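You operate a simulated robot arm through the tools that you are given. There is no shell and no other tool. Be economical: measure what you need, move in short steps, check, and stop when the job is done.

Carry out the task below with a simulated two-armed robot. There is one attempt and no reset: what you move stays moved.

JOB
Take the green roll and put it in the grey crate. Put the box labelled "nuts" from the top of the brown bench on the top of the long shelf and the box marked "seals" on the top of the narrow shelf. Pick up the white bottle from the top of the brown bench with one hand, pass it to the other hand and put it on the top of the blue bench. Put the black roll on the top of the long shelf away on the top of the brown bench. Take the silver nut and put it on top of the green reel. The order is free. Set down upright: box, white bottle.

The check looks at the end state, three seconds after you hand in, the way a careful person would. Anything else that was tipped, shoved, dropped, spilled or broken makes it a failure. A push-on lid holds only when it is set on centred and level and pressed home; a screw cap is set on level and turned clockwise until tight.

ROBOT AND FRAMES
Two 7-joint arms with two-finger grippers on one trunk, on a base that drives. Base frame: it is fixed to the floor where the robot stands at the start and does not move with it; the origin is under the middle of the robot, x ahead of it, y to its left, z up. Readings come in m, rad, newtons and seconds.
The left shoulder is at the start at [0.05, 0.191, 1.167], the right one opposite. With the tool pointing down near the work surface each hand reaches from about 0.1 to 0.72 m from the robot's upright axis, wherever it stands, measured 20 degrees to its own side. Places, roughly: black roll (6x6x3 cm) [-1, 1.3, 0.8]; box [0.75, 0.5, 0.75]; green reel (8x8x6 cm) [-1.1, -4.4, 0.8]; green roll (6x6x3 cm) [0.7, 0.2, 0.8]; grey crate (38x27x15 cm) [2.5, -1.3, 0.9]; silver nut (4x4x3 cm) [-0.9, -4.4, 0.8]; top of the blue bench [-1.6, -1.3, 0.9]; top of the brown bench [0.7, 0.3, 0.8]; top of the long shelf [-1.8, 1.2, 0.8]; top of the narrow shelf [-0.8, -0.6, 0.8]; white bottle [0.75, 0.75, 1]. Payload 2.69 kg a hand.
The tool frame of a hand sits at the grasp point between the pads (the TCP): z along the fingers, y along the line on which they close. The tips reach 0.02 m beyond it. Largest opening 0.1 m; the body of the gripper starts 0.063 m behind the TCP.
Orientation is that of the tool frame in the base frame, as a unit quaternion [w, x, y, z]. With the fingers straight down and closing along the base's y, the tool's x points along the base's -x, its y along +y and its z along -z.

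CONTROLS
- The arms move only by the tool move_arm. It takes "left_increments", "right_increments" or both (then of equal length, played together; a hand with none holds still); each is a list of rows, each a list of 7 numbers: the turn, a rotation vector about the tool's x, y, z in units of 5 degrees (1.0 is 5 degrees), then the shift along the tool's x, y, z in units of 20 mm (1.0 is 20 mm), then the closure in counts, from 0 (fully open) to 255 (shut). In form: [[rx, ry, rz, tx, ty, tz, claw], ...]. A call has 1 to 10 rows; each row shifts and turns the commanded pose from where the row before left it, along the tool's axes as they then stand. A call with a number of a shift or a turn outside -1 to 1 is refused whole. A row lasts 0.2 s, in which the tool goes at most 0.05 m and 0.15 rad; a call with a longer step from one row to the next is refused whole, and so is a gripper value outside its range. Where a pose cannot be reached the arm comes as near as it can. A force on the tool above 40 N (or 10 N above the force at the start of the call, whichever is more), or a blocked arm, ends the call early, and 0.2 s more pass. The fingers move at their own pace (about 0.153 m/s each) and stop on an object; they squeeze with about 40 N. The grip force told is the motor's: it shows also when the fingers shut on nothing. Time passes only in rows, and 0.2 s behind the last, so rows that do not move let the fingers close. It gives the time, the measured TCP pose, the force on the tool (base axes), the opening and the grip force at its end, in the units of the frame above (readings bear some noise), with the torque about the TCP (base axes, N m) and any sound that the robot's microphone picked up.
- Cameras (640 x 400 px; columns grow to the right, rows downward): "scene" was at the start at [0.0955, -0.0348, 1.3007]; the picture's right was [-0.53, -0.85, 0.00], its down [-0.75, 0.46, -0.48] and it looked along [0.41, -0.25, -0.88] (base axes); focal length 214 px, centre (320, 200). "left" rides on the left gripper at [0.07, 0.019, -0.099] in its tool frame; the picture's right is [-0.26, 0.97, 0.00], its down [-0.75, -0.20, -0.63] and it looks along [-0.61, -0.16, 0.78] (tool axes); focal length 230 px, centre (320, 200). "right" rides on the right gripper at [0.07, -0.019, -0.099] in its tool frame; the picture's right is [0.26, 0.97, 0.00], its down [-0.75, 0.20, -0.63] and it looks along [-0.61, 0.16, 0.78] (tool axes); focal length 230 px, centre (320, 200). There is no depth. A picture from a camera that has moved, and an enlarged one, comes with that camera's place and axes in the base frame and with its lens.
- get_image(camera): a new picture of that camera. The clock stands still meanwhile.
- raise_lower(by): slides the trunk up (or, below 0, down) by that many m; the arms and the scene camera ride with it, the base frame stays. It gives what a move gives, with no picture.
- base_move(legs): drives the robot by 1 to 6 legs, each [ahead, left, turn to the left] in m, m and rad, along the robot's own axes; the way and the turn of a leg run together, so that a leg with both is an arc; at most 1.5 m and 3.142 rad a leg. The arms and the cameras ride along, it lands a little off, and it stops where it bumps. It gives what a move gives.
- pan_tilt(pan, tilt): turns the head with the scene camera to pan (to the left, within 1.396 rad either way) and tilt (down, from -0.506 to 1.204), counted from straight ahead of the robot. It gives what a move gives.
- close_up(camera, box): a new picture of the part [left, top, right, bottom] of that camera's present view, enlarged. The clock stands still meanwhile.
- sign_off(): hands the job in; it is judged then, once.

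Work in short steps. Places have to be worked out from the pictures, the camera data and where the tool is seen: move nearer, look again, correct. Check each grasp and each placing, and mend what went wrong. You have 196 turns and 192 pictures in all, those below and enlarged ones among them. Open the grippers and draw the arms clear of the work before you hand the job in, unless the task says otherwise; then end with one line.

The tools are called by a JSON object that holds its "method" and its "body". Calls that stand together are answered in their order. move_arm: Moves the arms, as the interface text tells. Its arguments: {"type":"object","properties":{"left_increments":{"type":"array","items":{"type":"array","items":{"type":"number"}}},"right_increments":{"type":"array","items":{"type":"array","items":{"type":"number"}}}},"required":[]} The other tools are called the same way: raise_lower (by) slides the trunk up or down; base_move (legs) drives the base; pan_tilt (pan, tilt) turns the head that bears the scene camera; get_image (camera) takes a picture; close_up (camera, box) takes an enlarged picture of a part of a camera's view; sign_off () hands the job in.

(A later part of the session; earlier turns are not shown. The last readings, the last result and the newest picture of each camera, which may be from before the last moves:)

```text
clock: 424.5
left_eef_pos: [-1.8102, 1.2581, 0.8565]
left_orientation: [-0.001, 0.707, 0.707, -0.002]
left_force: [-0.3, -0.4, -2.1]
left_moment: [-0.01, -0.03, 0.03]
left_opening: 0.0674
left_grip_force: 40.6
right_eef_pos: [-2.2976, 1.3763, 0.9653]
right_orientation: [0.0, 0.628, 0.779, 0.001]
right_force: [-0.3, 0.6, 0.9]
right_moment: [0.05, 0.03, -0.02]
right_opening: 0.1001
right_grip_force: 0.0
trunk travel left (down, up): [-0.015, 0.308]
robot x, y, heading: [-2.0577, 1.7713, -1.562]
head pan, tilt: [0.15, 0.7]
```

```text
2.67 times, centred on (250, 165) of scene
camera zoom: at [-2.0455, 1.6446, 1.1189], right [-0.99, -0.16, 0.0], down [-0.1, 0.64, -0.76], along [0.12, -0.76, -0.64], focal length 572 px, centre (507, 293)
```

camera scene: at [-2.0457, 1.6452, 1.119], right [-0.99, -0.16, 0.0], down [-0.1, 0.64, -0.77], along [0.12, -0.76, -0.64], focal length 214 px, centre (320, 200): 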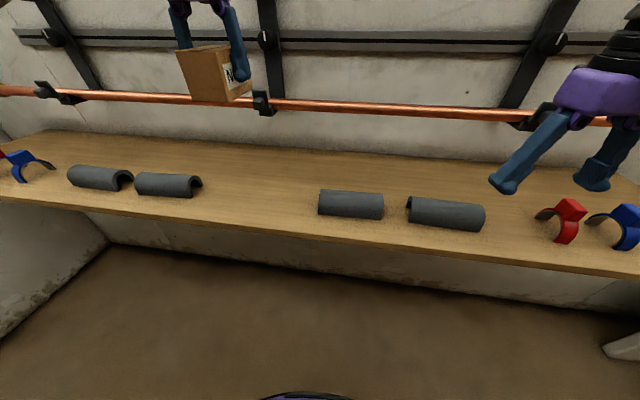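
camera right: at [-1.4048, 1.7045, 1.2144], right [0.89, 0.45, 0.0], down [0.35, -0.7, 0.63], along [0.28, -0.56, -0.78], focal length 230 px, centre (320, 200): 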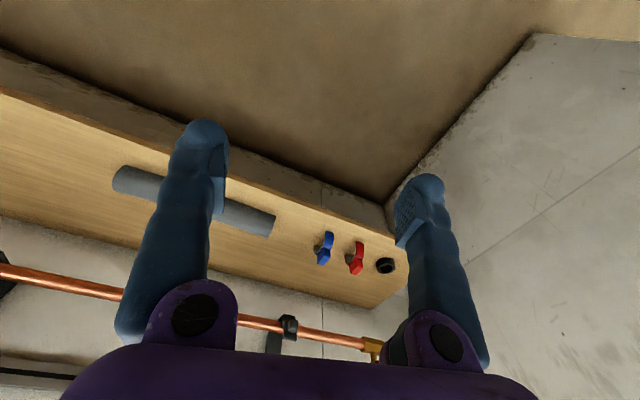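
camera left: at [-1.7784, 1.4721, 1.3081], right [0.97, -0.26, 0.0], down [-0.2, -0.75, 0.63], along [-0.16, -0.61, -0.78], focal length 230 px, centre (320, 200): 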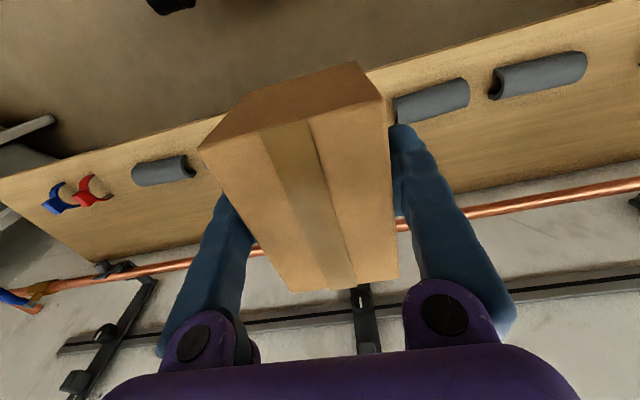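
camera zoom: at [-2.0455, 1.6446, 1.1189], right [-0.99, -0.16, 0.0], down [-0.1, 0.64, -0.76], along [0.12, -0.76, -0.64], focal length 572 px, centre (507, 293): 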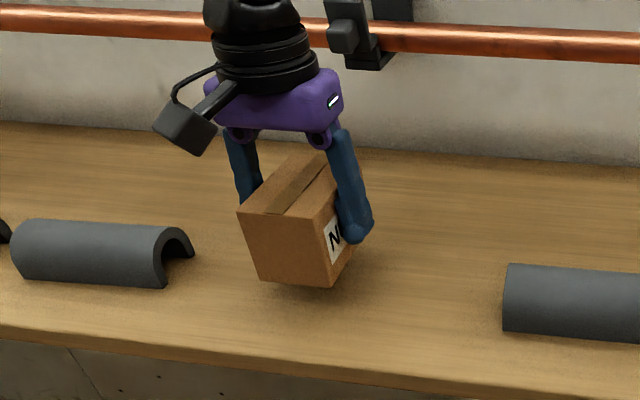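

Just above the shelf. Lower in small steps till contact.

{"method": "move_arm", "body": {"left_increments": [[0, 0, 0, 0, 0, 0.5, 255], [0, 0, 0, 0, 0, 0.4, 255], [0, 0, 0, 0, 0, 0.25, 255], [0, 0, 0, 0, 0, 0, 255]]}}

{"method": "move_arm", "body": {"left_increments": [[0, 0, 0, 0, 0, 0.2, 255], [0, 0, 0, 0, 0, 0.2, 255], [0, 0, 0, 0, 0, 0, 255]]}}

```text
clock: 425.5
left_eef_pos: [-1.811, 1.2591, 0.8333]
left_orientation: [-0.001, 0.707, 0.707, -0.001]
left_force: [0.1, -1.1, -2.4]
left_moment: [0.02, 0.04, 0.0]
left_opening: 0.0673
left_grip_force: 39.5
right_eef_pos: [-2.2984, 1.3752, 0.9661]
right_orientation: [-0.001, 0.628, 0.778, 0.001]
right_force: [0.5, 0.6, 0.2]
right_moment: [-0.01, 0.02, 0.02]
right_opening: 0.1001
right_grip_force: 0.0
trunk travel left (down, up): [-0.015, 0.308]
robot x, y, heading: [-2.0582, 1.766, -1.566]
head pan, tilt: [0.15, 0.7]
```

```text
clock: 426.3
left_eef_pos: [-1.8094, 1.2573, 0.8257]
left_orientation: [-0.001, 0.707, 0.707, -0.001]
left_force: [-0.4, 0.4, -2.7]
left_moment: [0.02, 0.01, 0.0]
left_opening: 0.0673
left_grip_force: 40.1
right_eef_pos: [-2.2984, 1.3755, 0.9659]
right_orientation: [-0.001, 0.628, 0.778, 0.001]
right_force: [-0.5, 0.1, -0.2]
right_moment: [0.02, -0.02, 0.0]
right_opening: 0.0999
right_grip_force: 0.1
trunk travel left (down, up): [-0.015, 0.308]
robot x, y, heading: [-2.0564, 1.7659, -1.566]
head pan, tilt: [0.15, 0.7]
```

{"method": "move_arm", "body": {"left_increments": [[0, 0, 0, 0, 0, 0.2, 255], [0, 0, 0, 0, 0, 0, 255]]}}

{"method": "move_arm", "body": {"left_increments": [[0, 0, 0, 0, 0, 0.15, 255], [0, 0, 0, 0, 0, 0, 255]]}}

```text
clock: 426.9
left_eef_pos: [-1.8099, 1.2582, 0.8236]
left_orientation: [-0.001, 0.707, 0.707, -0.001]
left_force: [2.3, -0.2, 4.3]
left_moment: [-0.4, -0.25, 0.1]
left_opening: 0.0668
left_grip_force: 39.9
right_eef_pos: [-2.2988, 1.3759, 0.965]
right_orientation: [-0.001, 0.628, 0.778, 0.001]
right_force: [0.4, 0.6, 0.5]
right_moment: [0.0, 0.0, -0.01]
right_opening: 0.1
right_grip_force: 0.1
trunk travel left (down, up): [-0.015, 0.308]
robot x, y, heading: [-2.0568, 1.7702, -1.564]
head pan, tilt: [0.15, 0.7]
```

```text
clock: 427.5
left_eef_pos: [-1.8108, 1.2584, 0.8228]
left_orientation: [0.002, 0.707, 0.707, -0.003]
left_force: [8.8, -2.7, 31.7]
left_moment: [1.04, -0.15, -0.21]
left_opening: 0.0673
left_grip_force: 39.9
right_eef_pos: [-2.2977, 1.3776, 0.9666]
right_orientation: [0.0, 0.628, 0.778, 0.0]
right_force: [0.4, 0.2, 0.2]
right_moment: [0.01, 0.0, 0.0]
right_opening: 0.0999
right_grip_force: 0.2
trunk travel left (down, up): [-0.015, 0.308]
robot x, y, heading: [-2.0613, 1.773, -1.558]
head pan, tilt: [0.15, 0.7]
```

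Contact (shelf top ≈ 0.778). Release and rise.

{"method": "move_arm", "body": {"left_increments": [[0, 0, 0, 0, 0, -0.1, 255], [0, 0, 0, 0, 0, 0, 130], [0, 0, 0, 0, 0, 0, 50], [0, 0, 0, 0, 0, 0, 0], [0, 0, 0, 0, 0, 0, 0], [0, 0, 0, 0, 0, -0.5, 0], [0, 0, 0, 0, 0, -1, 0], [0, 0, 0, 0, 0, -1, 0], [0, 0, 0, 0, 0, -1, 0], [0, 0, 0, 0, 0, -1, 0]]}}

{"method": "raise_lower", "body": {"by": 0.15}}

{"method": "get_image", "body": {"camera": "scene"}}

```text
clock: 429.7
left_eef_pos: [-1.8112, 1.2604, 0.9093]
left_orientation: [-0.002, 0.707, 0.707, -0.002]
left_force: [-0.1, -1.0, 0.9]
left_moment: [-0.02, 0.01, -0.01]
left_opening: 0.1002
left_grip_force: 0.0
right_eef_pos: [-2.2972, 1.3751, 0.9647]
right_orientation: [0.0, 0.628, 0.778, 0.001]
right_force: [0.1, 0.8, -0.4]
right_moment: [0.01, -0.02, 0.03]
right_opening: 0.1004
right_grip_force: 0.1
trunk travel left (down, up): [-0.015, 0.308]
robot x, y, heading: [-2.0596, 1.772, -1.557]
head pan, tilt: [0.15, 0.7]
```

```text
clock: 431.5
left_eef_pos: [-1.8113, 1.2602, 1.0595]
left_orientation: [-0.002, 0.707, 0.707, -0.002]
left_force: [-0.4, -0.6, 0.4]
left_moment: [0.05, 0.02, 0.02]
left_opening: 0.1001
left_grip_force: 0.1
right_eef_pos: [-2.2976, 1.3758, 1.1149]
right_orientation: [0.001, 0.628, 0.778, 0.001]
right_force: [-0.3, -0.4, -0.6]
right_moment: [-0.01, -0.04, -0.01]
right_opening: 0.0998
right_grip_force: 0.1
trunk travel left (down, up): [-0.165, 0.158]
robot x, y, heading: [-2.0564, 1.7692, -1.565]
head pan, tilt: [0.15, 0.7]
```

```text
94 pictures are left
camera scene: at [-2.0457, 1.6447, 1.2688], right [-0.99, -0.16, 0.0], down [-0.1, 0.64, -0.76], along [0.12, -0.76, -0.64], focal length 214 px, centre (320, 200)
```

scene: 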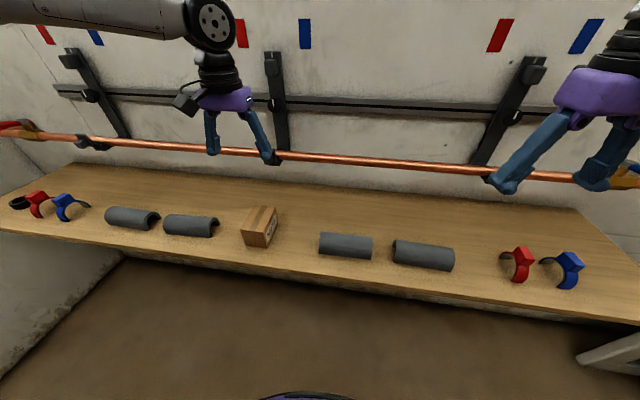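

NUTS stands on the long shelf. Now slide left to the black roll.

{"method": "base_move", "body": {"legs": [[-0.15, 0, 0], [0, 0.87, 0], [0.12, 0, 0]]}}

{"method": "get_image", "body": {"camera": "left"}}

{"method": "get_image", "body": {"camera": "scene"}}

```text
clock: 441.2
left_eef_pos: [-0.9401, 1.3049, 1.0595]
left_orientation: [-0.002, 0.703, 0.711, -0.001]
left_force: [-0.1, -0.4, -0.2]
left_moment: [0.03, -0.01, -0.01]
left_opening: 0.0999
left_grip_force: 0.0
right_eef_pos: [-1.4298, 1.4139, 1.1162]
right_orientation: [-0.001, 0.624, 0.781, 0.001]
right_force: [-0.6, -0.9, -0.3]
right_moment: [0.03, 0.0, -0.02]
right_opening: 0.1002
right_grip_force: 0.0
trunk travel left (down, up): [-0.165, 0.158]
robot x, y, heading: [-1.1921, 1.8089, -1.548]
head pan, tilt: [0.15, 0.7]
```

```text
93 pictures are left
camera left: at [-0.9218, 1.3748, 1.158], right [0.97, -0.25, 0.0], down [-0.19, -0.75, 0.63], along [-0.16, -0.61, -0.78], focal length 230 px, centre (320, 200)
```

left: 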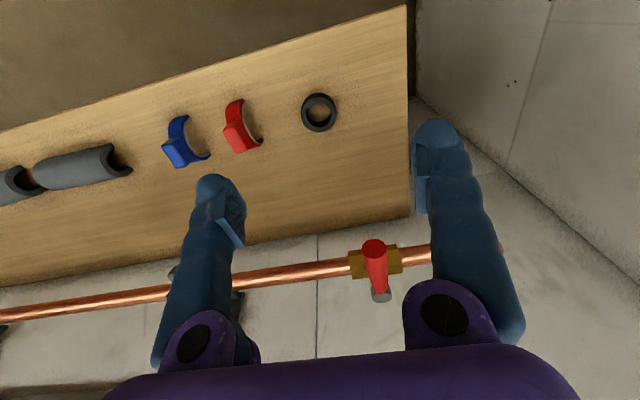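

```text
92 pictures are left
camera scene: at [-1.1801, 1.6864, 1.2688], right [-0.99, -0.17, 0.0], down [-0.11, 0.64, -0.76], along [0.13, -0.75, -0.64], focal length 214 px, centre (320, 200)
```

scene: 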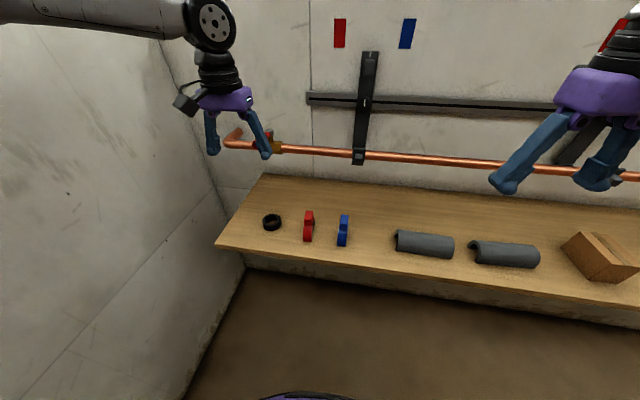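

Black roll at (-0.955, 1.263). Centre above it and lower the trunk.

{"method": "move_arm", "body": {"left_increments": [[0, 0, 0, -0.7, -0.25, 0, 0], [0, 0, 0, -0.7, -0.25, 0, 0], [0, 0, 0, -0.7, -0.25, 0, 0]]}}

{"method": "raise_lower", "body": {"by": -0.15}}

{"method": "get_image", "body": {"camera": "left"}}

```text
clock: 442.1
left_eef_pos: [-0.9554, 1.2641, 1.0588]
left_orientation: [-0.001, 0.703, 0.711, 0.001]
left_force: [-0.3, -1.0, 0.2]
left_moment: [0.04, 0.01, 0.01]
left_opening: 0.0999
left_grip_force: 0.1
right_eef_pos: [-1.4299, 1.415, 1.1167]
right_orientation: [-0.002, 0.623, 0.782, 0.0]
right_force: [0.3, 0.1, -0.2]
right_moment: [0.0, 0.02, 0.0]
right_opening: 0.0997
right_grip_force: 0.1
trunk travel left (down, up): [-0.165, 0.158]
robot x, y, heading: [-1.1946, 1.8088, -1.545]
head pan, tilt: [0.15, 0.7]
```

```text
clock: 443.8
left_eef_pos: [-0.9565, 1.2641, 0.9094]
left_orientation: [-0.001, 0.703, 0.711, -0.001]
left_force: [-0.1, 0.6, 0.7]
left_moment: [-0.02, 0.0, -0.01]
left_opening: 0.0999
left_grip_force: 0.0
right_eef_pos: [-1.4291, 1.4157, 0.9657]
right_orientation: [0.0, 0.623, 0.782, 0.001]
right_force: [-0.3, -0.1, -0.6]
right_moment: [-0.02, -0.03, -0.04]
right_opening: 0.0999
right_grip_force: 0.1
trunk travel left (down, up): [-0.015, 0.308]
robot x, y, heading: [-1.1932, 1.8139, -1.549]
head pan, tilt: [0.15, 0.7]
```

```text
91 pictures are left
camera left: at [-0.9372, 1.3334, 1.0086], right [0.97, -0.25, 0.0], down [-0.19, -0.75, 0.63], along [-0.16, -0.61, -0.78], focal length 230 px, centre (320, 200)
```

left: 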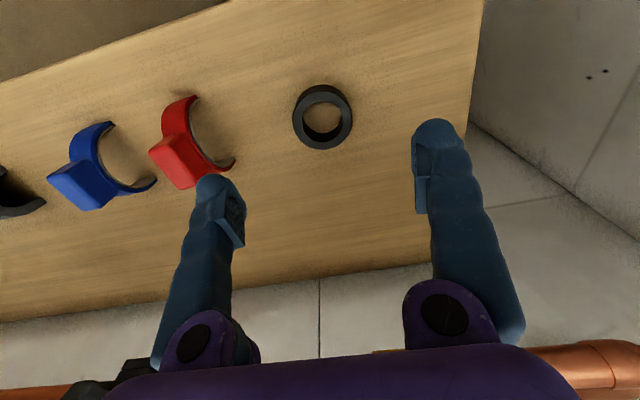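

Centred; descend to TCP z≈0.803 and close.

{"method": "move_arm", "body": {"left_increments": [[0, 0, 0, 0, 0, 1, 0], [0, 0, 0, 0, 0, 1, 0], [0, 0, 0, 0, 0, 1, 0], [0, 0, 0, 0, 0, 1, 0], [0, 0, 0, 0, 0, 1, 0], [0, 0, 0, 0, 0, 0.3, 0], [0, 0, 0, 0, 0, 0, 0]]}}

{"method": "get_image", "body": {"camera": "left"}}

```text
clock: 445.4
left_eef_pos: [-0.9561, 1.2637, 0.803]
left_orientation: [-0.002, 0.703, 0.711, -0.002]
left_force: [0.3, -0.1, 0.2]
left_moment: [0.01, -0.01, 0.0]
left_opening: 0.1
left_grip_force: 0.1
right_eef_pos: [-1.4292, 1.4145, 0.9656]
right_orientation: [0.0, 0.623, 0.782, 0.0]
right_force: [-0.9, 0.2, 0.3]
right_moment: [-0.01, 0.01, -0.05]
right_opening: 0.0999
right_grip_force: 0.0
trunk travel left (down, up): [-0.015, 0.308]
robot x, y, heading: [-1.1965, 1.8139, -1.546]
head pan, tilt: [0.15, 0.7]
```

```text
90 pictures are left
camera left: at [-0.9376, 1.3334, 0.9021], right [0.97, -0.25, 0.0], down [-0.19, -0.75, 0.63], along [-0.16, -0.61, -0.78], focal length 230 px, centre (320, 200)
```

left: 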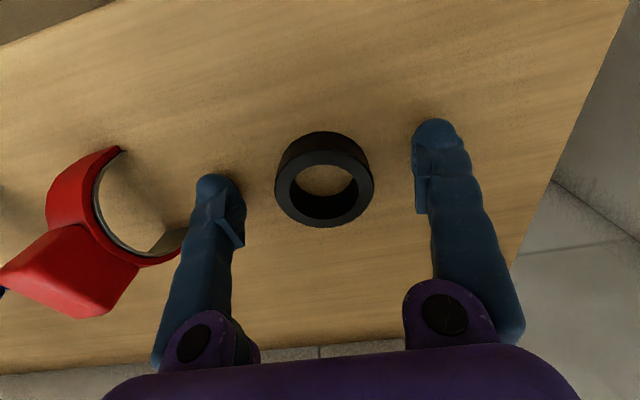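

{"method": "move_arm", "body": {"left_increments": [[0, 0, 0, 0, 0, 0, 100], [0, 0, 0, 0, 0, 0, 180], [0, 0, 0, 0, 0, 0, 255], [0, 0, 0, 0, 0, 0, 255], [0, 0, 0, 0, 0, -0.2, 255], [0, 0, 0, 0, 0, -0.3, 255], [0, 0, 0, 0, 0, -0.5, 255], [0, 0, 0, 0, 0, -0.5, 255], [0, 0, 0, 0, 0, -0.8, 255], [0, 0, 0, 0, 0, -0.8, 255]]}}

{"method": "get_image", "body": {"camera": "left"}}

```text
clock: 447.6
left_eef_pos: [-0.9547, 1.2638, 0.8667]
left_orientation: [-0.002, 0.704, 0.71, 0.0]
left_force: [0.5, -0.1, -0.3]
left_moment: [-0.04, -0.01, -0.02]
left_opening: 0.0524
left_grip_force: 40.0
right_eef_pos: [-1.4295, 1.4151, 0.9658]
right_orientation: [0.0, 0.623, 0.782, 0.001]
right_force: [0.2, -0.6, 0.4]
right_moment: [-0.02, -0.01, 0.03]
right_opening: 0.1
right_grip_force: 0.0
trunk travel left (down, up): [-0.015, 0.308]
robot x, y, heading: [-1.2003, 1.8109, -1.549]
head pan, tilt: [0.15, 0.7]
```

```text
89 pictures are left
camera left: at [-0.9373, 1.3341, 0.9656], right [0.97, -0.25, 0.0], down [-0.19, -0.75, 0.63], along [-0.16, -0.61, -0.78], focal length 230 px, centre (320, 200)
```

left: 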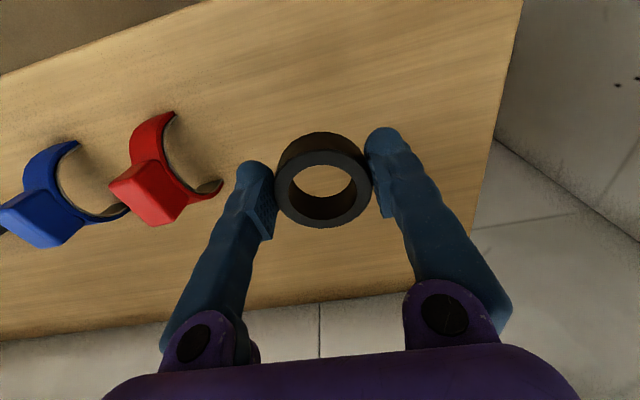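

Black roll held. Raise, retract, and drive out of the bay, then turn east.

{"method": "raise_lower", "body": {"by": 0.2}}

{"method": "base_move", "body": {"legs": [[-0.79, 0, 0], [0, 0, 1.55]]}}

{"method": "move_arm", "body": {"left_increments": [[0, 0, 0, 1, -0.2, 0, 255], [0, 0, 0, 1, -0.2, 0, 255], [0, 0, 0, 1, -0.2, 0, 255], [0, 0, 0, 1, -0.2, 0, 255], [0, 0, 0, 1, -0.2, 0, 255]]}}

{"method": "pan_tilt", "body": {"pan": 0.0, "tilt": 0.4}}

{"method": "get_image", "body": {"camera": "scene"}}

```text
clock: 449.8
left_eef_pos: [-0.9556, 1.2649, 1.0659]
left_orientation: [-0.002, 0.702, 0.712, -0.002]
left_force: [0.6, 0.1, -0.6]
left_moment: [0.01, 0.03, 0.03]
left_opening: 0.0525
left_grip_force: 39.7
right_eef_pos: [-1.4299, 1.4155, 1.1656]
right_orientation: [-0.001, 0.624, 0.782, 0.001]
right_force: [0.3, -0.5, 0.3]
right_moment: [0.02, -0.04, -0.01]
right_opening: 0.1001
right_grip_force: 0.0
trunk travel left (down, up): [-0.215, 0.108]
robot x, y, heading: [-1.1961, 1.8136, -1.548]
head pan, tilt: [0.15, 0.7]
```

```text
clock: 457.9
left_eef_pos: [-0.6531, 2.8399, 1.0673]
left_orientation: [0.0, 0.012, 1.0, -0.001]
left_force: [0.2, 0.2, -0.7]
left_moment: [-0.04, -0.02, -0.02]
left_opening: 0.0524
left_grip_force: 39.7
right_eef_pos: [-0.821, 2.3705, 1.1656]
right_orientation: [-0.001, -0.096, 0.995, 0.0]
right_force: [1.8, 0.2, 0.1]
right_moment: [-0.01, 0.02, -0.01]
right_opening: 0.0996
right_grip_force: 0.1
trunk travel left (down, up): [-0.215, 0.108]
robot x, y, heading: [-1.2075, 2.6196, -0.015]
head pan, tilt: [0.15, 0.7]
```

```text
clock: 459.1
left_eef_pos: [-0.7552, 2.8206, 1.0683]
left_orientation: [0.0, 0.011, 1.0, -0.001]
left_force: [-0.7, 0.1, -0.8]
left_moment: [0.0, -0.01, 0.0]
left_opening: 0.0524
left_grip_force: 39.4
right_eef_pos: [-0.8211, 2.3709, 1.165]
right_orientation: [-0.001, -0.096, 0.995, 0.0]
right_force: [-0.8, 0.0, -0.3]
right_moment: [0.01, -0.04, 0.01]
right_opening: 0.0999
right_grip_force: 0.1
trunk travel left (down, up): [-0.215, 0.108]
robot x, y, heading: [-1.212, 2.6195, -0.009]
head pan, tilt: [0.15, 0.7]
```

```text
clock: 459.9
left_eef_pos: [-0.7536, 2.8223, 1.0682]
left_orientation: [0.0, 0.012, 1.0, -0.002]
left_force: [0.4, 0.0, -0.6]
left_moment: [0.0, -0.03, -0.02]
left_opening: 0.0522
left_grip_force: 39.9
right_eef_pos: [-0.8212, 2.3714, 1.1664]
right_orientation: [-0.001, -0.095, 0.995, 0.0]
right_force: [0.4, -1.1, -0.1]
right_moment: [-0.04, 0.0, 0.01]
right_opening: 0.1
right_grip_force: 0.0
trunk travel left (down, up): [-0.215, 0.108]
robot x, y, heading: [-1.2098, 2.6193, -0.012]
head pan, tilt: [0.0, 0.4]
```

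```text
88 pictures are left
camera scene: at [-1.0767, 2.6158, 1.3457], right [-0.01, -1.0, 0.0], down [-0.39, 0.01, -0.92], along [0.92, -0.01, -0.39], focal length 214 px, centre (320, 200)
```

scene: 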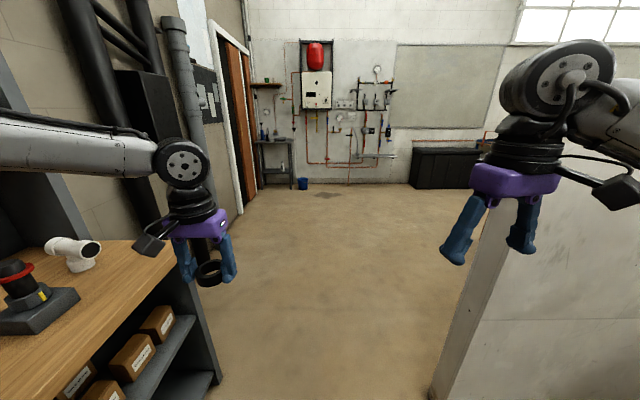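

Path is clear. Drive east out of the corridor, then south, then turn to face the bench's far side.

{"method": "base_move", "body": {"legs": [[0, 0, 0.012], [1.4, 0, 0], [1.25, 0, 0], [0, -1.2, 0]]}}

{"method": "base_move", "body": {"legs": [[0, 0, 1.57], [0, 0, 1.57]]}}

{"method": "pan_tilt", "body": {"pan": 0.2, "tilt": 0.6}}

{"method": "get_image", "body": {"camera": "scene"}}

```text
clock: 483.5
left_eef_pos: [1.8995, 1.6293, 1.068]
left_orientation: [0.0, -0.001, 1.0, -0.002]
left_force: [0.9, 0.0, -0.7]
left_moment: [0.02, 0.01, 0.02]
left_opening: 0.0522
left_grip_force: 40.2
right_eef_pos: [1.8438, 1.1775, 1.1644]
right_orientation: [0.0, -0.108, 0.994, 0.0]
right_force: [0.3, 0.0, -0.7]
right_moment: [0.04, 0.0, 0.02]
right_opening: 0.0998
right_grip_force: 0.0
trunk travel left (down, up): [-0.215, 0.108]
robot x, y, heading: [1.4534, 1.4171, 0.012]
head pan, tilt: [0.0, 0.4]
```

```text
clock: 491.6
left_eef_pos: [1.0025, 1.1944, 1.0688]
left_orientation: [-0.002, 1.0, 0.009, 0.0]
left_force: [-0.2, 0.8, -0.6]
left_moment: [-0.04, 0.0, -0.01]
left_opening: 0.0523
left_grip_force: 39.7
right_eef_pos: [1.0515, 1.6464, 1.1653]
right_orientation: [0.0, 0.993, 0.116, 0.002]
right_force: [-0.1, 0.6, -0.2]
right_moment: [0.01, -0.02, 0.01]
right_opening: 0.1002
right_grip_force: 0.0
trunk travel left (down, up): [-0.215, 0.108]
robot x, y, heading: [1.4457, 1.417, -3.116]
head pan, tilt: [0.0, 0.4]
```

```text
clock: 492.4
left_eef_pos: [1.003, 1.1935, 1.0675]
left_orientation: [-0.002, 1.0, 0.009, 0.0]
left_force: [-1.1, -0.4, -0.5]
left_moment: [0.0, -0.02, 0.01]
left_opening: 0.0525
left_grip_force: 40.2
right_eef_pos: [1.051, 1.6477, 1.1651]
right_orientation: [0.001, 0.993, 0.116, 0.001]
right_force: [-0.8, -0.3, 0.0]
right_moment: [0.0, 0.04, 0.0]
right_opening: 0.1001
right_grip_force: 0.0
trunk travel left (down, up): [-0.215, 0.108]
robot x, y, heading: [1.4497, 1.4208, -3.111]
head pan, tilt: [0.201, 0.6]
```

```text
87 pictures are left
camera scene: at [1.3236, 1.3936, 1.3276], right [-0.23, 0.97, 0.0], down [0.55, 0.13, -0.83], along [-0.8, -0.19, -0.56], focal length 214 px, centre (320, 200)
```

scene: 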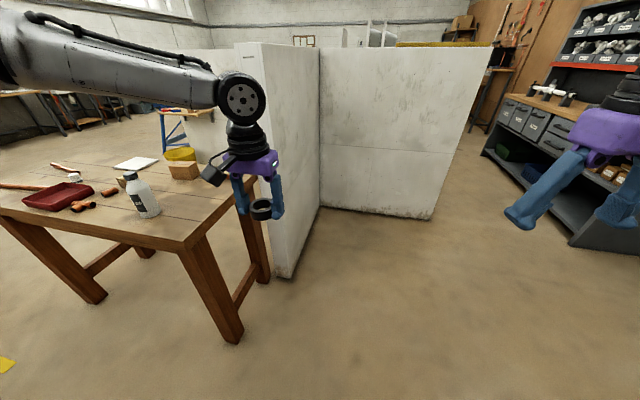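

Slide left along the bench, then move in.

{"method": "base_move", "body": {"legs": [[0, 0, -0.03], [0, 0.77, 0], [0.15, 0, 0]]}}

{"method": "pan_tilt", "body": {"pan": 0.1, "tilt": 0.75}}

{"method": "get_image", "body": {"camera": "scene"}}

{"method": "get_image", "body": {"camera": "left"}}

```text
clock: 500.9
left_eef_pos: [0.8429, 0.4381, 1.0679]
left_orientation: [-0.001, 1.0, -0.008, 0.001]
left_force: [0.2, 0.1, -0.2]
left_moment: [-0.01, -0.03, -0.01]
left_opening: 0.0523
left_grip_force: 39.3
right_eef_pos: [0.9056, 0.8874, 1.1644]
right_orientation: [0.002, 0.995, 0.099, 0.001]
right_force: [0.1, -1.1, 0.0]
right_moment: [-0.02, -0.05, -0.05]
right_opening: 0.1
right_grip_force: 0.1
trunk travel left (down, up): [-0.215, 0.108]
robot x, y, heading: [1.2994, 0.6419, 3.134]
head pan, tilt: [0.201, 0.6]
```

```text
clock: 501.6
left_eef_pos: [0.8441, 0.4367, 1.0683]
left_orientation: [-0.002, 1.0, -0.008, 0.0]
left_force: [0.1, 0.6, -0.1]
left_moment: [0.0, 0.02, 0.0]
left_opening: 0.0526
left_grip_force: 39.7
right_eef_pos: [0.9079, 0.8876, 1.1654]
right_orientation: [0.001, 0.995, 0.1, 0.001]
right_force: [0.2, 0.5, 0.0]
right_moment: [0.01, 0.02, 0.03]
right_opening: 0.0998
right_grip_force: 0.1
trunk travel left (down, up): [-0.215, 0.108]
robot x, y, heading: [1.2966, 0.6434, 3.134]
head pan, tilt: [0.099, 0.75]
```

```text
86 pictures are left
camera scene: at [1.175, 0.6341, 1.3147], right [-0.09, 1.0, 0.0], down [0.68, 0.06, -0.73], along [-0.73, -0.07, -0.68], focal length 214 px, centre (320, 200)
```

scene: 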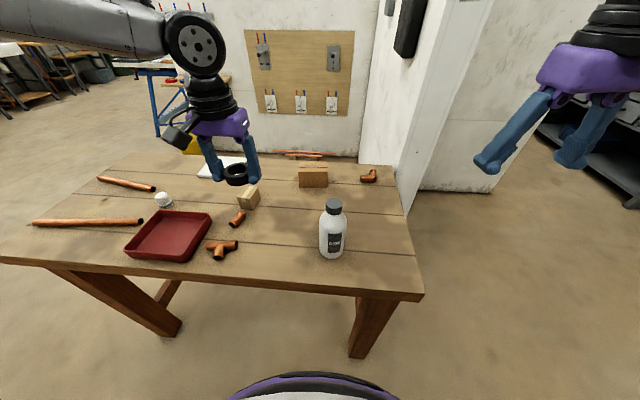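

```text
85 pictures are left
camera left: at [0.9138, 0.4164, 1.1671], right [-0.27, -0.96, 0.0], down [-0.75, 0.21, 0.63], along [-0.61, 0.17, -0.78], focal length 230 px, centre (320, 200)
```

left: 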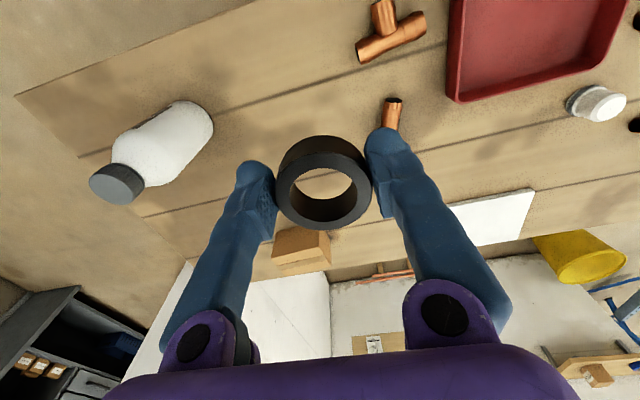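

Place the black roll at the free spot (0.74, 0.50): move over and lower the trunk.

{"method": "move_arm", "body": {"left_increments": [[0, 0, 0, -1, -0.6, 0, 255], [0, 0, 0, -1, -0.6, 0, 255], [0, 0, 0, -1, -0.6, 0, 255], [0, 0, 0, -1, -0.6, 0, 255], [0, 0, 0, -1, -0.6, 0, 255]], "right_increments": [[0, 0, 0, 0.5, 0, -1, 0], [0, 0, 0, 0.5, 0, -1, 0], [0, 0, 0, 0.5, 0, -1, 0], [0, 0, 0, 0.5, 0, -1, 0], [0, 0, 0, 0.5, 0, -1, 0]]}}

{"method": "raise_lower", "body": {"by": -0.18}}

{"method": "get_image", "body": {"camera": "left"}}

```text
clock: 502.8
left_eef_pos: [0.7763, 0.4666, 1.0665]
left_orientation: [-0.002, 1.0, -0.009, 0.0]
left_force: [-0.1, -0.1, -0.7]
left_moment: [0.0, 0.0, 0.01]
left_opening: 0.0522
left_grip_force: 39.8
left hand out of reach, approached as far as the arm can: row 4, 5
right_eef_pos: [0.9576, 0.8987, 1.2656]
right_orientation: [0.001, 0.995, 0.099, 0.001]
right_force: [-0.2, 0.0, -0.6]
right_moment: [0.02, 0.01, -0.02]
right_opening: 0.1001
right_grip_force: 0.1
trunk travel left (down, up): [-0.215, 0.108]
robot x, y, heading: [1.2958, 0.6423, 3.134]
head pan, tilt: [0.099, 0.75]
```

```text
clock: 504.8
left_eef_pos: [0.7749, 0.467, 0.887]
left_orientation: [-0.002, 1.0, -0.008, 0.0]
left_force: [0.2, 1.2, -0.6]
left_moment: [-0.03, 0.01, -0.01]
left_opening: 0.0525
left_grip_force: 40.1
right_eef_pos: [0.9572, 0.8982, 1.0862]
right_orientation: [0.0, 0.995, 0.1, 0.001]
right_force: [-0.1, 0.3, -0.2]
right_moment: [0.01, -0.01, 0.01]
right_opening: 0.0997
right_grip_force: 0.0
trunk travel left (down, up): [-0.035, 0.288]
robot x, y, heading: [1.2956, 0.6441, 3.132]
head pan, tilt: [0.099, 0.75]
```

```text
84 pictures are left
camera left: at [0.8461, 0.4469, 0.9861], right [-0.27, -0.96, 0.0], down [-0.75, 0.21, 0.63], along [-0.61, 0.18, -0.78], focal length 230 px, centre (320, 200)
```

left: 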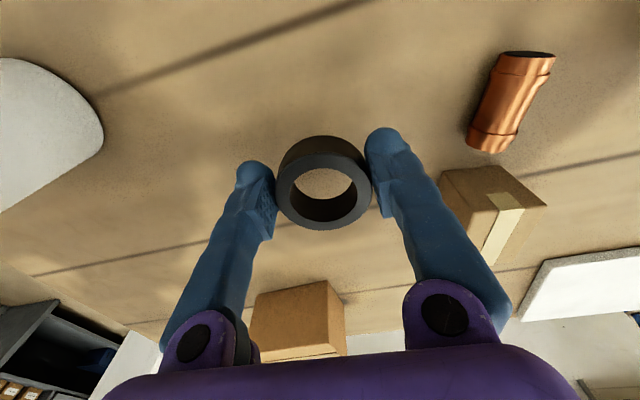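

This spot is clear. Lower until contact.

{"method": "move_arm", "body": {"left_increments": [[0, 0, 0, 0, 0, 0.6, 255], [0, 0, 0, 0, 0, 0.5, 255], [0, 0, 0, 0, 0, 0.4, 255], [0, 0, 0, 0, 0, 0.2, 255], [0, 0, 0, 0, 0, 0, 255]]}}

{"method": "move_arm", "body": {"left_increments": [[0, 0, 0, 0, 0, 0.2, 255], [0, 0, 0, 0, 0, 0, 255]]}}

```text
clock: 506.0
left_eef_pos: [0.7762, 0.4665, 0.8529]
left_orientation: [-0.003, 1.0, -0.007, -0.001]
left_force: [-0.4, 0.5, 0.5]
left_moment: [-0.02, -0.01, -0.03]
left_opening: 0.0526
left_grip_force: 40.0
right_eef_pos: [0.957, 0.8987, 1.0854]
right_orientation: [0.0, 0.995, 0.099, 0.002]
right_force: [0.2, 0.6, 0.9]
right_moment: [-0.01, 0.01, 0.0]
right_opening: 0.1001
right_grip_force: 0.1
trunk travel left (down, up): [-0.035, 0.288]
robot x, y, heading: [1.2995, 0.6407, 3.138]
head pan, tilt: [0.099, 0.75]
```

```text
clock: 506.6
left_eef_pos: [0.7765, 0.4658, 0.8528]
left_orientation: [-0.003, 1.0, -0.008, -0.004]
left_force: [-2.1, -2.1, 22.4]
left_moment: [-0.28, -0.16, 0.0]
left_opening: 0.0523
left_grip_force: 40.3
right_eef_pos: [0.9579, 0.8979, 1.0877]
right_orientation: [0.001, 0.995, 0.099, 0.0]
right_force: [0.3, -0.3, -0.4]
right_moment: [0.05, 0.02, 0.02]
right_opening: 0.1002
right_grip_force: 0.1
trunk travel left (down, up): [-0.035, 0.288]
robot x, y, heading: [1.2992, 0.6454, 3.131]
head pan, tilt: [0.099, 0.75]
```

Contact. Release and withdraw the left hand up and aside.

{"method": "move_arm", "body": {"left_increments": [[0, 0, 0, 0, 0, -0.1, 255], [0, 0, 0, 0, 0, 0, 100], [0, 0, 0, 0, 0, 0, 0], [0, 0, 0, 0, 0, 0, 0], [0, 0, 0, 0, 0, -0.6, 0], [0, 0, 0, 0, 0, -1, 0], [0, 0, 0, 0, 0, -1, 0], [0, 0, 0, 0, 0, -1, 0], [0, 0, 0, 0, 0, -1, 0], [0, 0, 0, 0, 0, -1, 0]]}}

{"method": "move_arm", "body": {"left_increments": [[0, 0, 0, 0.7, 0.7, -1, 0], [0, 0, 0, 0.7, 0.7, -1, 0], [0, 0, 0, 0.7, 0.7, -1, 0], [0, 0, 0, 0.7, 0.7, -1, 0], [0, 0, 0, 0.7, 0.7, -1, 0], [0, 0, 0, 0.7, 0.7, 0, 0], [0, 0, 0, 0.7, 0.7, 0, 0], [0, 0, 0, 0.7, 0.7, 0, 0], [0, 0, 0, 0.7, 0.7, 0, 0], [0, 0, 0, 0.7, 0.7, 0, 0]]}}

{"method": "get_image", "body": {"camera": "scene"}}

{"method": "get_image", "body": {"camera": "right"}}

```text
clock: 508.8
left_eef_pos: [0.7807, 0.46, 0.963]
left_orientation: [-0.002, 1.0, -0.008, -0.001]
left_force: [0.1, -0.6, 0.3]
left_moment: [0.0, 0.01, 0.0]
left_opening: 0.1
left_grip_force: 0.1
left hand out of reach, approached as far as the arm can: row 9, 10
right_eef_pos: [0.9578, 0.8986, 1.086]
right_orientation: [-0.001, 0.995, 0.099, 0.001]
right_force: [0.1, 0.0, 0.7]
right_moment: [-0.01, 0.01, 0.01]
right_opening: 0.0999
right_grip_force: 0.0
trunk travel left (down, up): [-0.035, 0.288]
robot x, y, heading: [1.2982, 0.643, 3.138]
head pan, tilt: [0.099, 0.75]
```

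```text
clock: 511.0
left_eef_pos: [0.9204, 0.3184, 1.0617]
left_orientation: [-0.002, 1.0, -0.007, 0.0]
left_force: [0.4, 0.9, -0.5]
left_moment: [0.02, 0.02, -0.04]
left_opening: 0.0999
left_grip_force: 0.0
right_eef_pos: [0.9576, 0.8985, 1.0854]
right_orientation: [0.0, 0.995, 0.1, 0.002]
right_force: [-0.9, -0.3, 0.2]
right_moment: [0.02, 0.02, 0.01]
right_opening: 0.0997
right_grip_force: 0.1
trunk travel left (down, up): [-0.035, 0.288]
robot x, y, heading: [1.2948, 0.6425, 3.135]
head pan, tilt: [0.099, 0.75]
```

```text
83 pictures are left
camera scene: at [1.1751, 0.6339, 1.1347], right [-0.09, 1.0, 0.0], down [0.68, 0.06, -0.73], along [-0.73, -0.07, -0.68], focal length 214 px, centre (320, 200)
```

scene: 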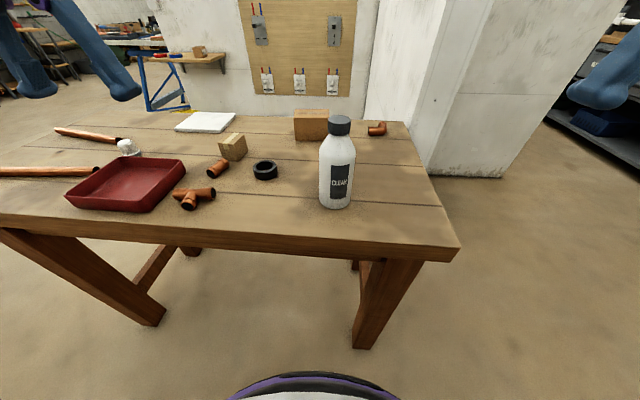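

```text
82 pictures are left
camera right: at [1.0224, 0.9299, 1.186], right [0.44, -0.9, 0.0], down [-0.7, -0.34, 0.63], along [-0.56, -0.28, -0.78], focal length 230 px, centre (320, 200)
```

right: 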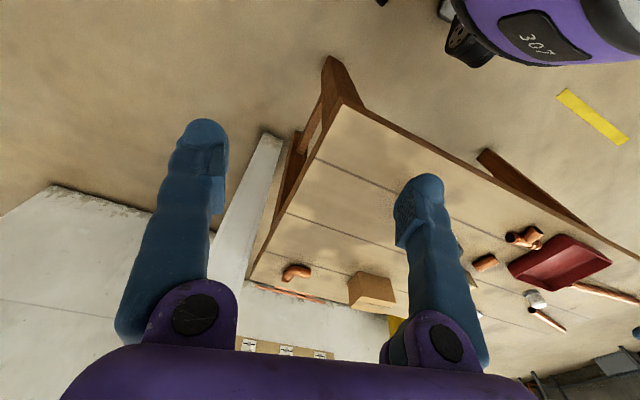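

Black roll is placed. I zoom on the bottle to pin it down.

{"method": "close_up", "body": {"camera": "scene", "box": [290, 100, 390, 220]}}

{"method": "close_up", "body": {"camera": "left", "box": [0, 0, 320, 240]}}

```text
3.33 times, centred on (340, 160) of scene
camera zoom: at [1.1751, 0.6339, 1.1347], right [-0.09, 1.0, 0.0], down [0.68, 0.06, -0.73], along [-0.73, -0.07, -0.68], focal length 715 px, centre (253, 333)
```

zoom: 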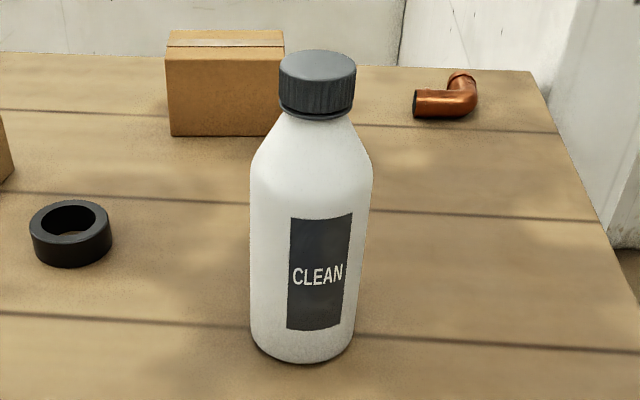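

```text
1.67 times, centred on (160, 120) of left
camera zoom: at [0.9898, 0.2981, 1.1606], right [-0.27, -0.96, 0.0], down [-0.75, 0.21, 0.63], along [-0.61, 0.18, -0.78], focal length 384 px, centre (587, 333)
```

zoom: 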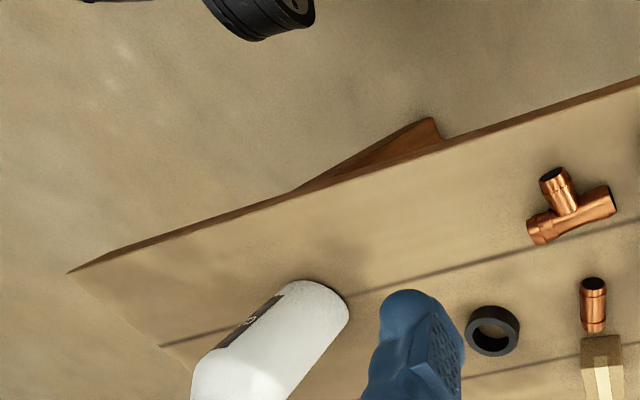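

Bottle: centre ≈ (0.842, 0.636), radius 0.032, top z≈0.997. I pitch the right hand 60° forward to grip its body.

{"method": "move_arm", "body": {"right_increments": [[0, 0, 0.77, 0, 0, 0, 0], [0, 0, 0.77, 0, 0, 0, 0], [0, 0, 0.76, 0, 0, 0, 0], [0, -1, 0, 0, 0, 0, 0], [0, -1, 0, 0, 0, 0, 0], [0, -1, 0, 0, 0, 0, 0], [0, -1, 0, 0, 0, 0, 0], [0, -1, 0, 0, 0, 0, 0], [0, -1, 0, 0, 0, 0, 0], [0, -1, 0, 0, 0, 0, 0]]}}

{"method": "move_arm", "body": {"right_increments": [[0, -1, 0, 0, 0, 0, 0], [0, -1, 0, 0, 0, 0, 0], [0, -1, 0, 0, 0, 0, 0], [0, -1, 0, 0, 0, 0, 0], [0, -1, 0, 0, 0, 0, 0]]}}

{"method": "get_image", "body": {"camera": "right"}}

```text
clock: 513.2
left_eef_pos: [0.9183, 0.3189, 1.0612]
left_orientation: [-0.002, 1.0, -0.008, 0.0]
left_force: [-0.5, 0.1, -0.6]
left_moment: [0.01, 0.0, -0.03]
left_opening: 0.1001
left_grip_force: 0.0
right_eef_pos: [0.9569, 0.8994, 1.0851]
right_orientation: [0.001, 0.954, -0.001, -0.301]
right_force: [0.5, -0.5, 0.0]
right_moment: [-0.03, 0.04, -0.03]
right_opening: 0.0999
right_grip_force: 0.0
trunk travel left (down, up): [-0.035, 0.288]
robot x, y, heading: [1.295, 0.6392, 3.141]
head pan, tilt: [0.099, 0.75]
```

```text
clock: 514.4
left_eef_pos: [0.9189, 0.3172, 1.0624]
left_orientation: [-0.002, 1.0, -0.008, 0.0]
left_force: [0.6, -0.3, -1.1]
left_moment: [0.0, 0.03, 0.02]
left_opening: 0.1001
left_grip_force: 0.1
right_eef_pos: [0.9578, 0.8982, 1.0862]
right_orientation: [-0.001, 0.866, -0.002, -0.5]
right_force: [-0.5, 0.2, -0.1]
right_moment: [-0.01, 0.02, 0.0]
right_opening: 0.1
right_grip_force: 0.0
trunk travel left (down, up): [-0.035, 0.288]
robot x, y, heading: [1.2949, 0.6408, 3.134]
head pan, tilt: [0.099, 0.75]
```

```text
79 pictures are left
camera right: at [1.0785, 0.9164, 1.0762], right [0.13, -0.97, -0.22], down [0.17, -0.2, 0.96], along [-0.98, -0.16, 0.14], focal length 230 px, centre (320, 200)
```

right: 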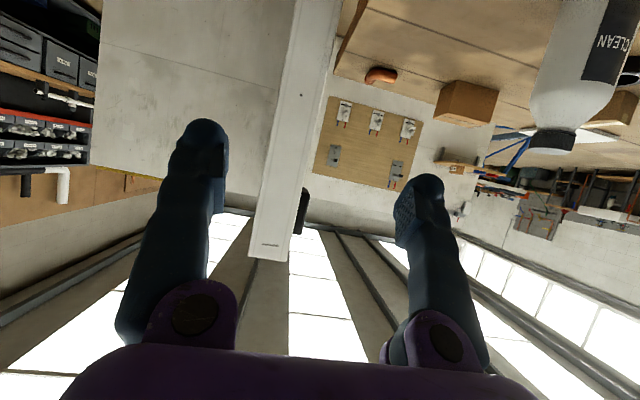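

Pitched properly. Move in front of the bottle.

{"method": "move_arm", "body": {"right_increments": [[0, 0, 0, 0.4, 1, 0.2, 0], [0, 0, 0, 0.4, 1, 0.2, 0], [0, 0, 0, 0.4, 1, 0.2, 0], [0, 0, 0, 0.4, 1, 0.2, 0], [0, 0, 0, 0.4, 1, 0.2, 0], [0, 0, 0, 0.4, 1, 0.2, 0], [0, 0, 0, 0.4, 1, 0.2, 0], [0, 0, 0, 0.4, 1, 0.2, 0], [0, 0, 0, 0.4, 1, 0.2, 0], [0, 0, 0, 0.4, 1, 0.2, 0]]}}

{"method": "move_arm", "body": {"right_increments": [[0, 0, 0, 0.9, 0.8, 0.5, 0], [0, 0, 0, 0.9, 0.8, 0.5, 0], [0, 0, 0, 0.9, 0.8, 0.5, 0], [0, 0, 0, 0.9, 0.7, 0.6, 0]]}}

{"method": "get_image", "body": {"camera": "right"}}

{"method": "get_image", "body": {"camera": "scene"}}

```text
clock: 516.6
left_eef_pos: [0.9204, 0.3179, 1.0614]
left_orientation: [-0.002, 1.0, -0.007, 0.0]
left_force: [-0.5, -0.1, 0.4]
left_moment: [0.0, -0.01, 0.0]
left_opening: 0.0998
left_grip_force: 0.1
right_eef_pos: [0.9549, 0.6932, 1.0079]
right_orientation: [0.0, 0.866, -0.002, -0.5]
right_force: [0.0, -0.6, 0.4]
right_moment: [0.02, -0.01, -0.03]
right_opening: 0.1001
right_grip_force: 0.1
right hand out of reach, approached as far as the arm can: row 1, 2, 3
trunk travel left (down, up): [-0.035, 0.288]
robot x, y, heading: [1.2982, 0.6435, 3.132]
head pan, tilt: [0.099, 0.75]
```

```text
clock: 517.6
left_eef_pos: [0.9196, 0.3192, 1.0617]
left_orientation: [-0.002, 1.0, -0.008, 0.0]
left_force: [-0.2, -1.0, -0.4]
left_moment: [0.02, 0.01, -0.01]
left_opening: 0.1001
left_grip_force: 0.0
right_eef_pos: [0.9563, 0.632, 0.926]
right_orientation: [-0.001, 0.866, -0.001, -0.5]
right_force: [0.7, 0.3, -0.4]
right_moment: [0.0, 0.01, -0.02]
right_opening: 0.1001
right_grip_force: 0.0
trunk travel left (down, up): [-0.035, 0.288]
robot x, y, heading: [1.2989, 0.6409, 3.138]
head pan, tilt: [0.099, 0.75]
```

```text
78 pictures are left
camera right: at [1.0762, 0.6505, 0.9157], right [0.13, -0.97, -0.22], down [0.17, -0.2, 0.97], along [-0.98, -0.16, 0.14], focal length 230 px, centre (320, 200)
```

right: 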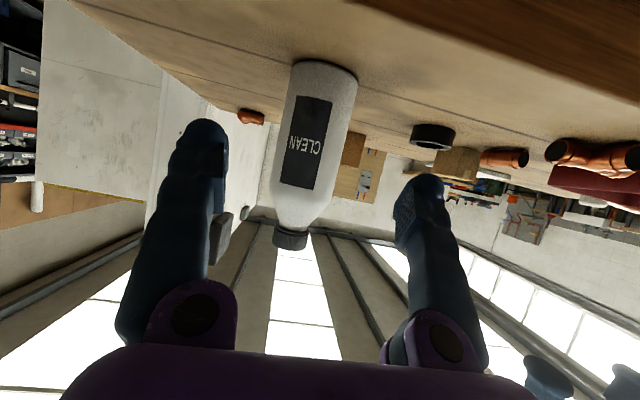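

```text
77 pictures are left
camera scene: at [1.1748, 0.6339, 1.1346], right [-0.09, 1.0, 0.0], down [0.68, 0.06, -0.73], along [-0.73, -0.07, -0.68], focal length 214 px, centre (320, 200)
```

scene: 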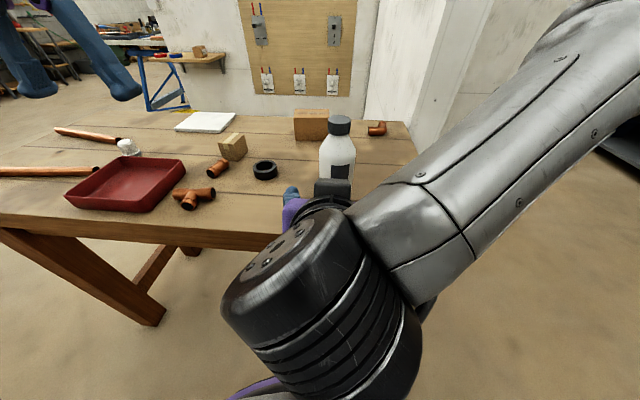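

Aligned in y. Advance onto the bottle body (to about (0.842, 0.632, 0.892)).

{"method": "move_arm", "body": {"right_increments": [[0, 0, 0, 0.2, 0, 0.8, 0], [0, 0, 0, 0, 0, 0.9, 0], [0, 0, 0, -0.2, 0, 0.9, 0], [0, 0, 0, -0.4, 0, 0.9, 0], [0, 0, 0, -0.4, 0, 0.9, 0], [0, 0, 0, -0.4, 0, 0.8, 0], [0, 0, 0, 0, 0, 0, 0]]}}

{"method": "get_image", "body": {"camera": "right"}}

{"method": "get_image", "body": {"camera": "left"}}

```text
clock: 519.2
left_eef_pos: [0.919, 0.3192, 1.0618]
left_orientation: [-0.001, 1.0, -0.008, 0.001]
left_force: [0.7, 0.4, -0.7]
left_moment: [0.01, -0.02, -0.02]
left_opening: 0.1
left_grip_force: 0.1
right_eef_pos: [0.8523, 0.6331, 0.8926]
right_orientation: [0.0, 0.867, -0.001, -0.499]
right_force: [0.3, 0.6, 1.4]
right_moment: [0.01, -0.02, 0.03]
right_opening: 0.1
right_grip_force: 0.2
trunk travel left (down, up): [-0.035, 0.288]
robot x, y, heading: [1.2979, 0.6429, 3.134]
head pan, tilt: [0.099, 0.75]
```

```text
76 pictures are left
camera right: at [0.9743, 0.6513, 0.8835], right [0.13, -0.97, -0.22], down [0.17, -0.2, 0.97], along [-0.98, -0.16, 0.14], focal length 230 px, centre (320, 200)
```

right: 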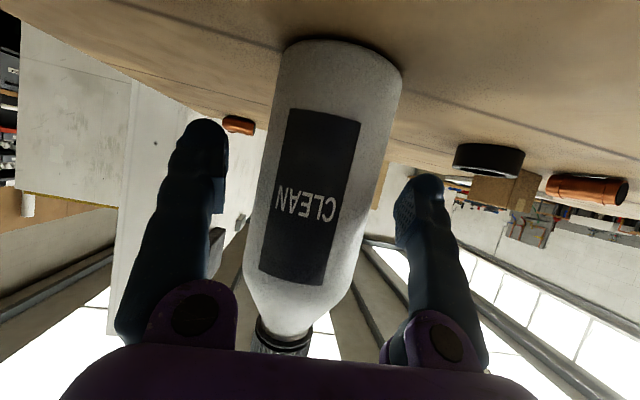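

```text
75 pictures are left
camera left: at [0.9894, 0.2986, 1.1606], right [-0.27, -0.96, 0.0], down [-0.75, 0.21, 0.63], along [-0.61, 0.17, -0.78], focal length 230 px, centre (320, 200)
```

left: 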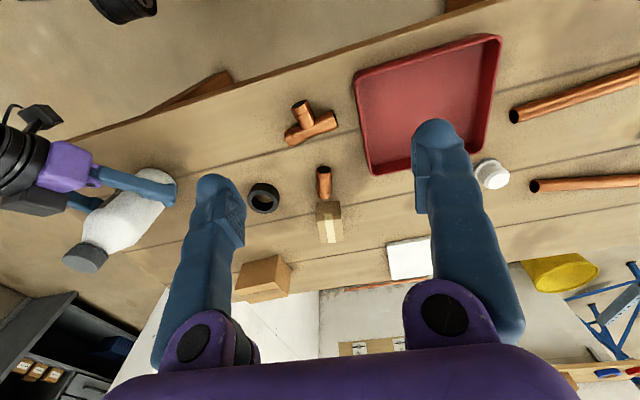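

Fingers straddle the body. Nudge in 6 mm and close.

{"method": "move_arm", "body": {"right_increments": [[0, 0, 0, -0.15, 0, 0.26, 0], [0, 0, 0, 0, 0, 0, 60], [0, 0, 0, 0, 0, 0, 120], [0, 0, 0, 0, 0, 0, 255], [0, 0, 0, 0, 0, 0, 255], [0, 0, 0, 0, 0, 0, 255]]}}

{"method": "get_image", "body": {"camera": "left"}}

```text
clock: 520.6
left_eef_pos: [0.9197, 0.3181, 1.0611]
left_orientation: [-0.002, 1.0, -0.007, 0.0]
left_force: [0.2, -0.2, -1.3]
left_moment: [0.0, 0.0, -0.01]
left_opening: 0.1
left_grip_force: 0.0
right_eef_pos: [0.8463, 0.6333, 0.8947]
right_orientation: [0.0, 0.867, -0.001, -0.499]
right_force: [-1.5, 1.3, -0.8]
right_moment: [-0.08, 0.12, -0.07]
right_opening: 0.0615
right_grip_force: 39.8
trunk travel left (down, up): [-0.035, 0.288]
robot x, y, heading: [1.2981, 0.643, 3.13]
head pan, tilt: [0.099, 0.75]
```

```text
74 pictures are left
camera left: at [0.9893, 0.2987, 1.1606], right [-0.27, -0.96, 0.0], down [-0.75, 0.21, 0.63], along [-0.61, 0.17, -0.78], focal length 230 px, centre (320, 200)
```

left: 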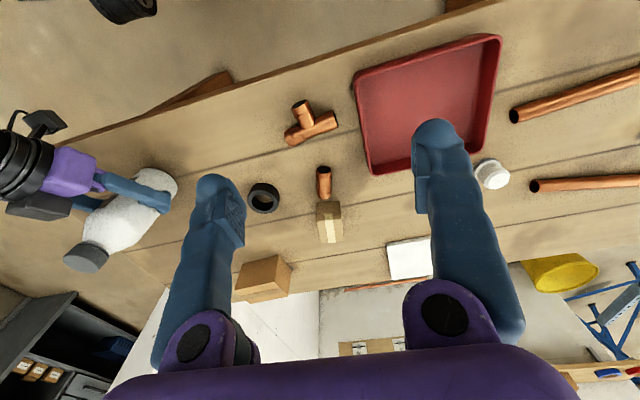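

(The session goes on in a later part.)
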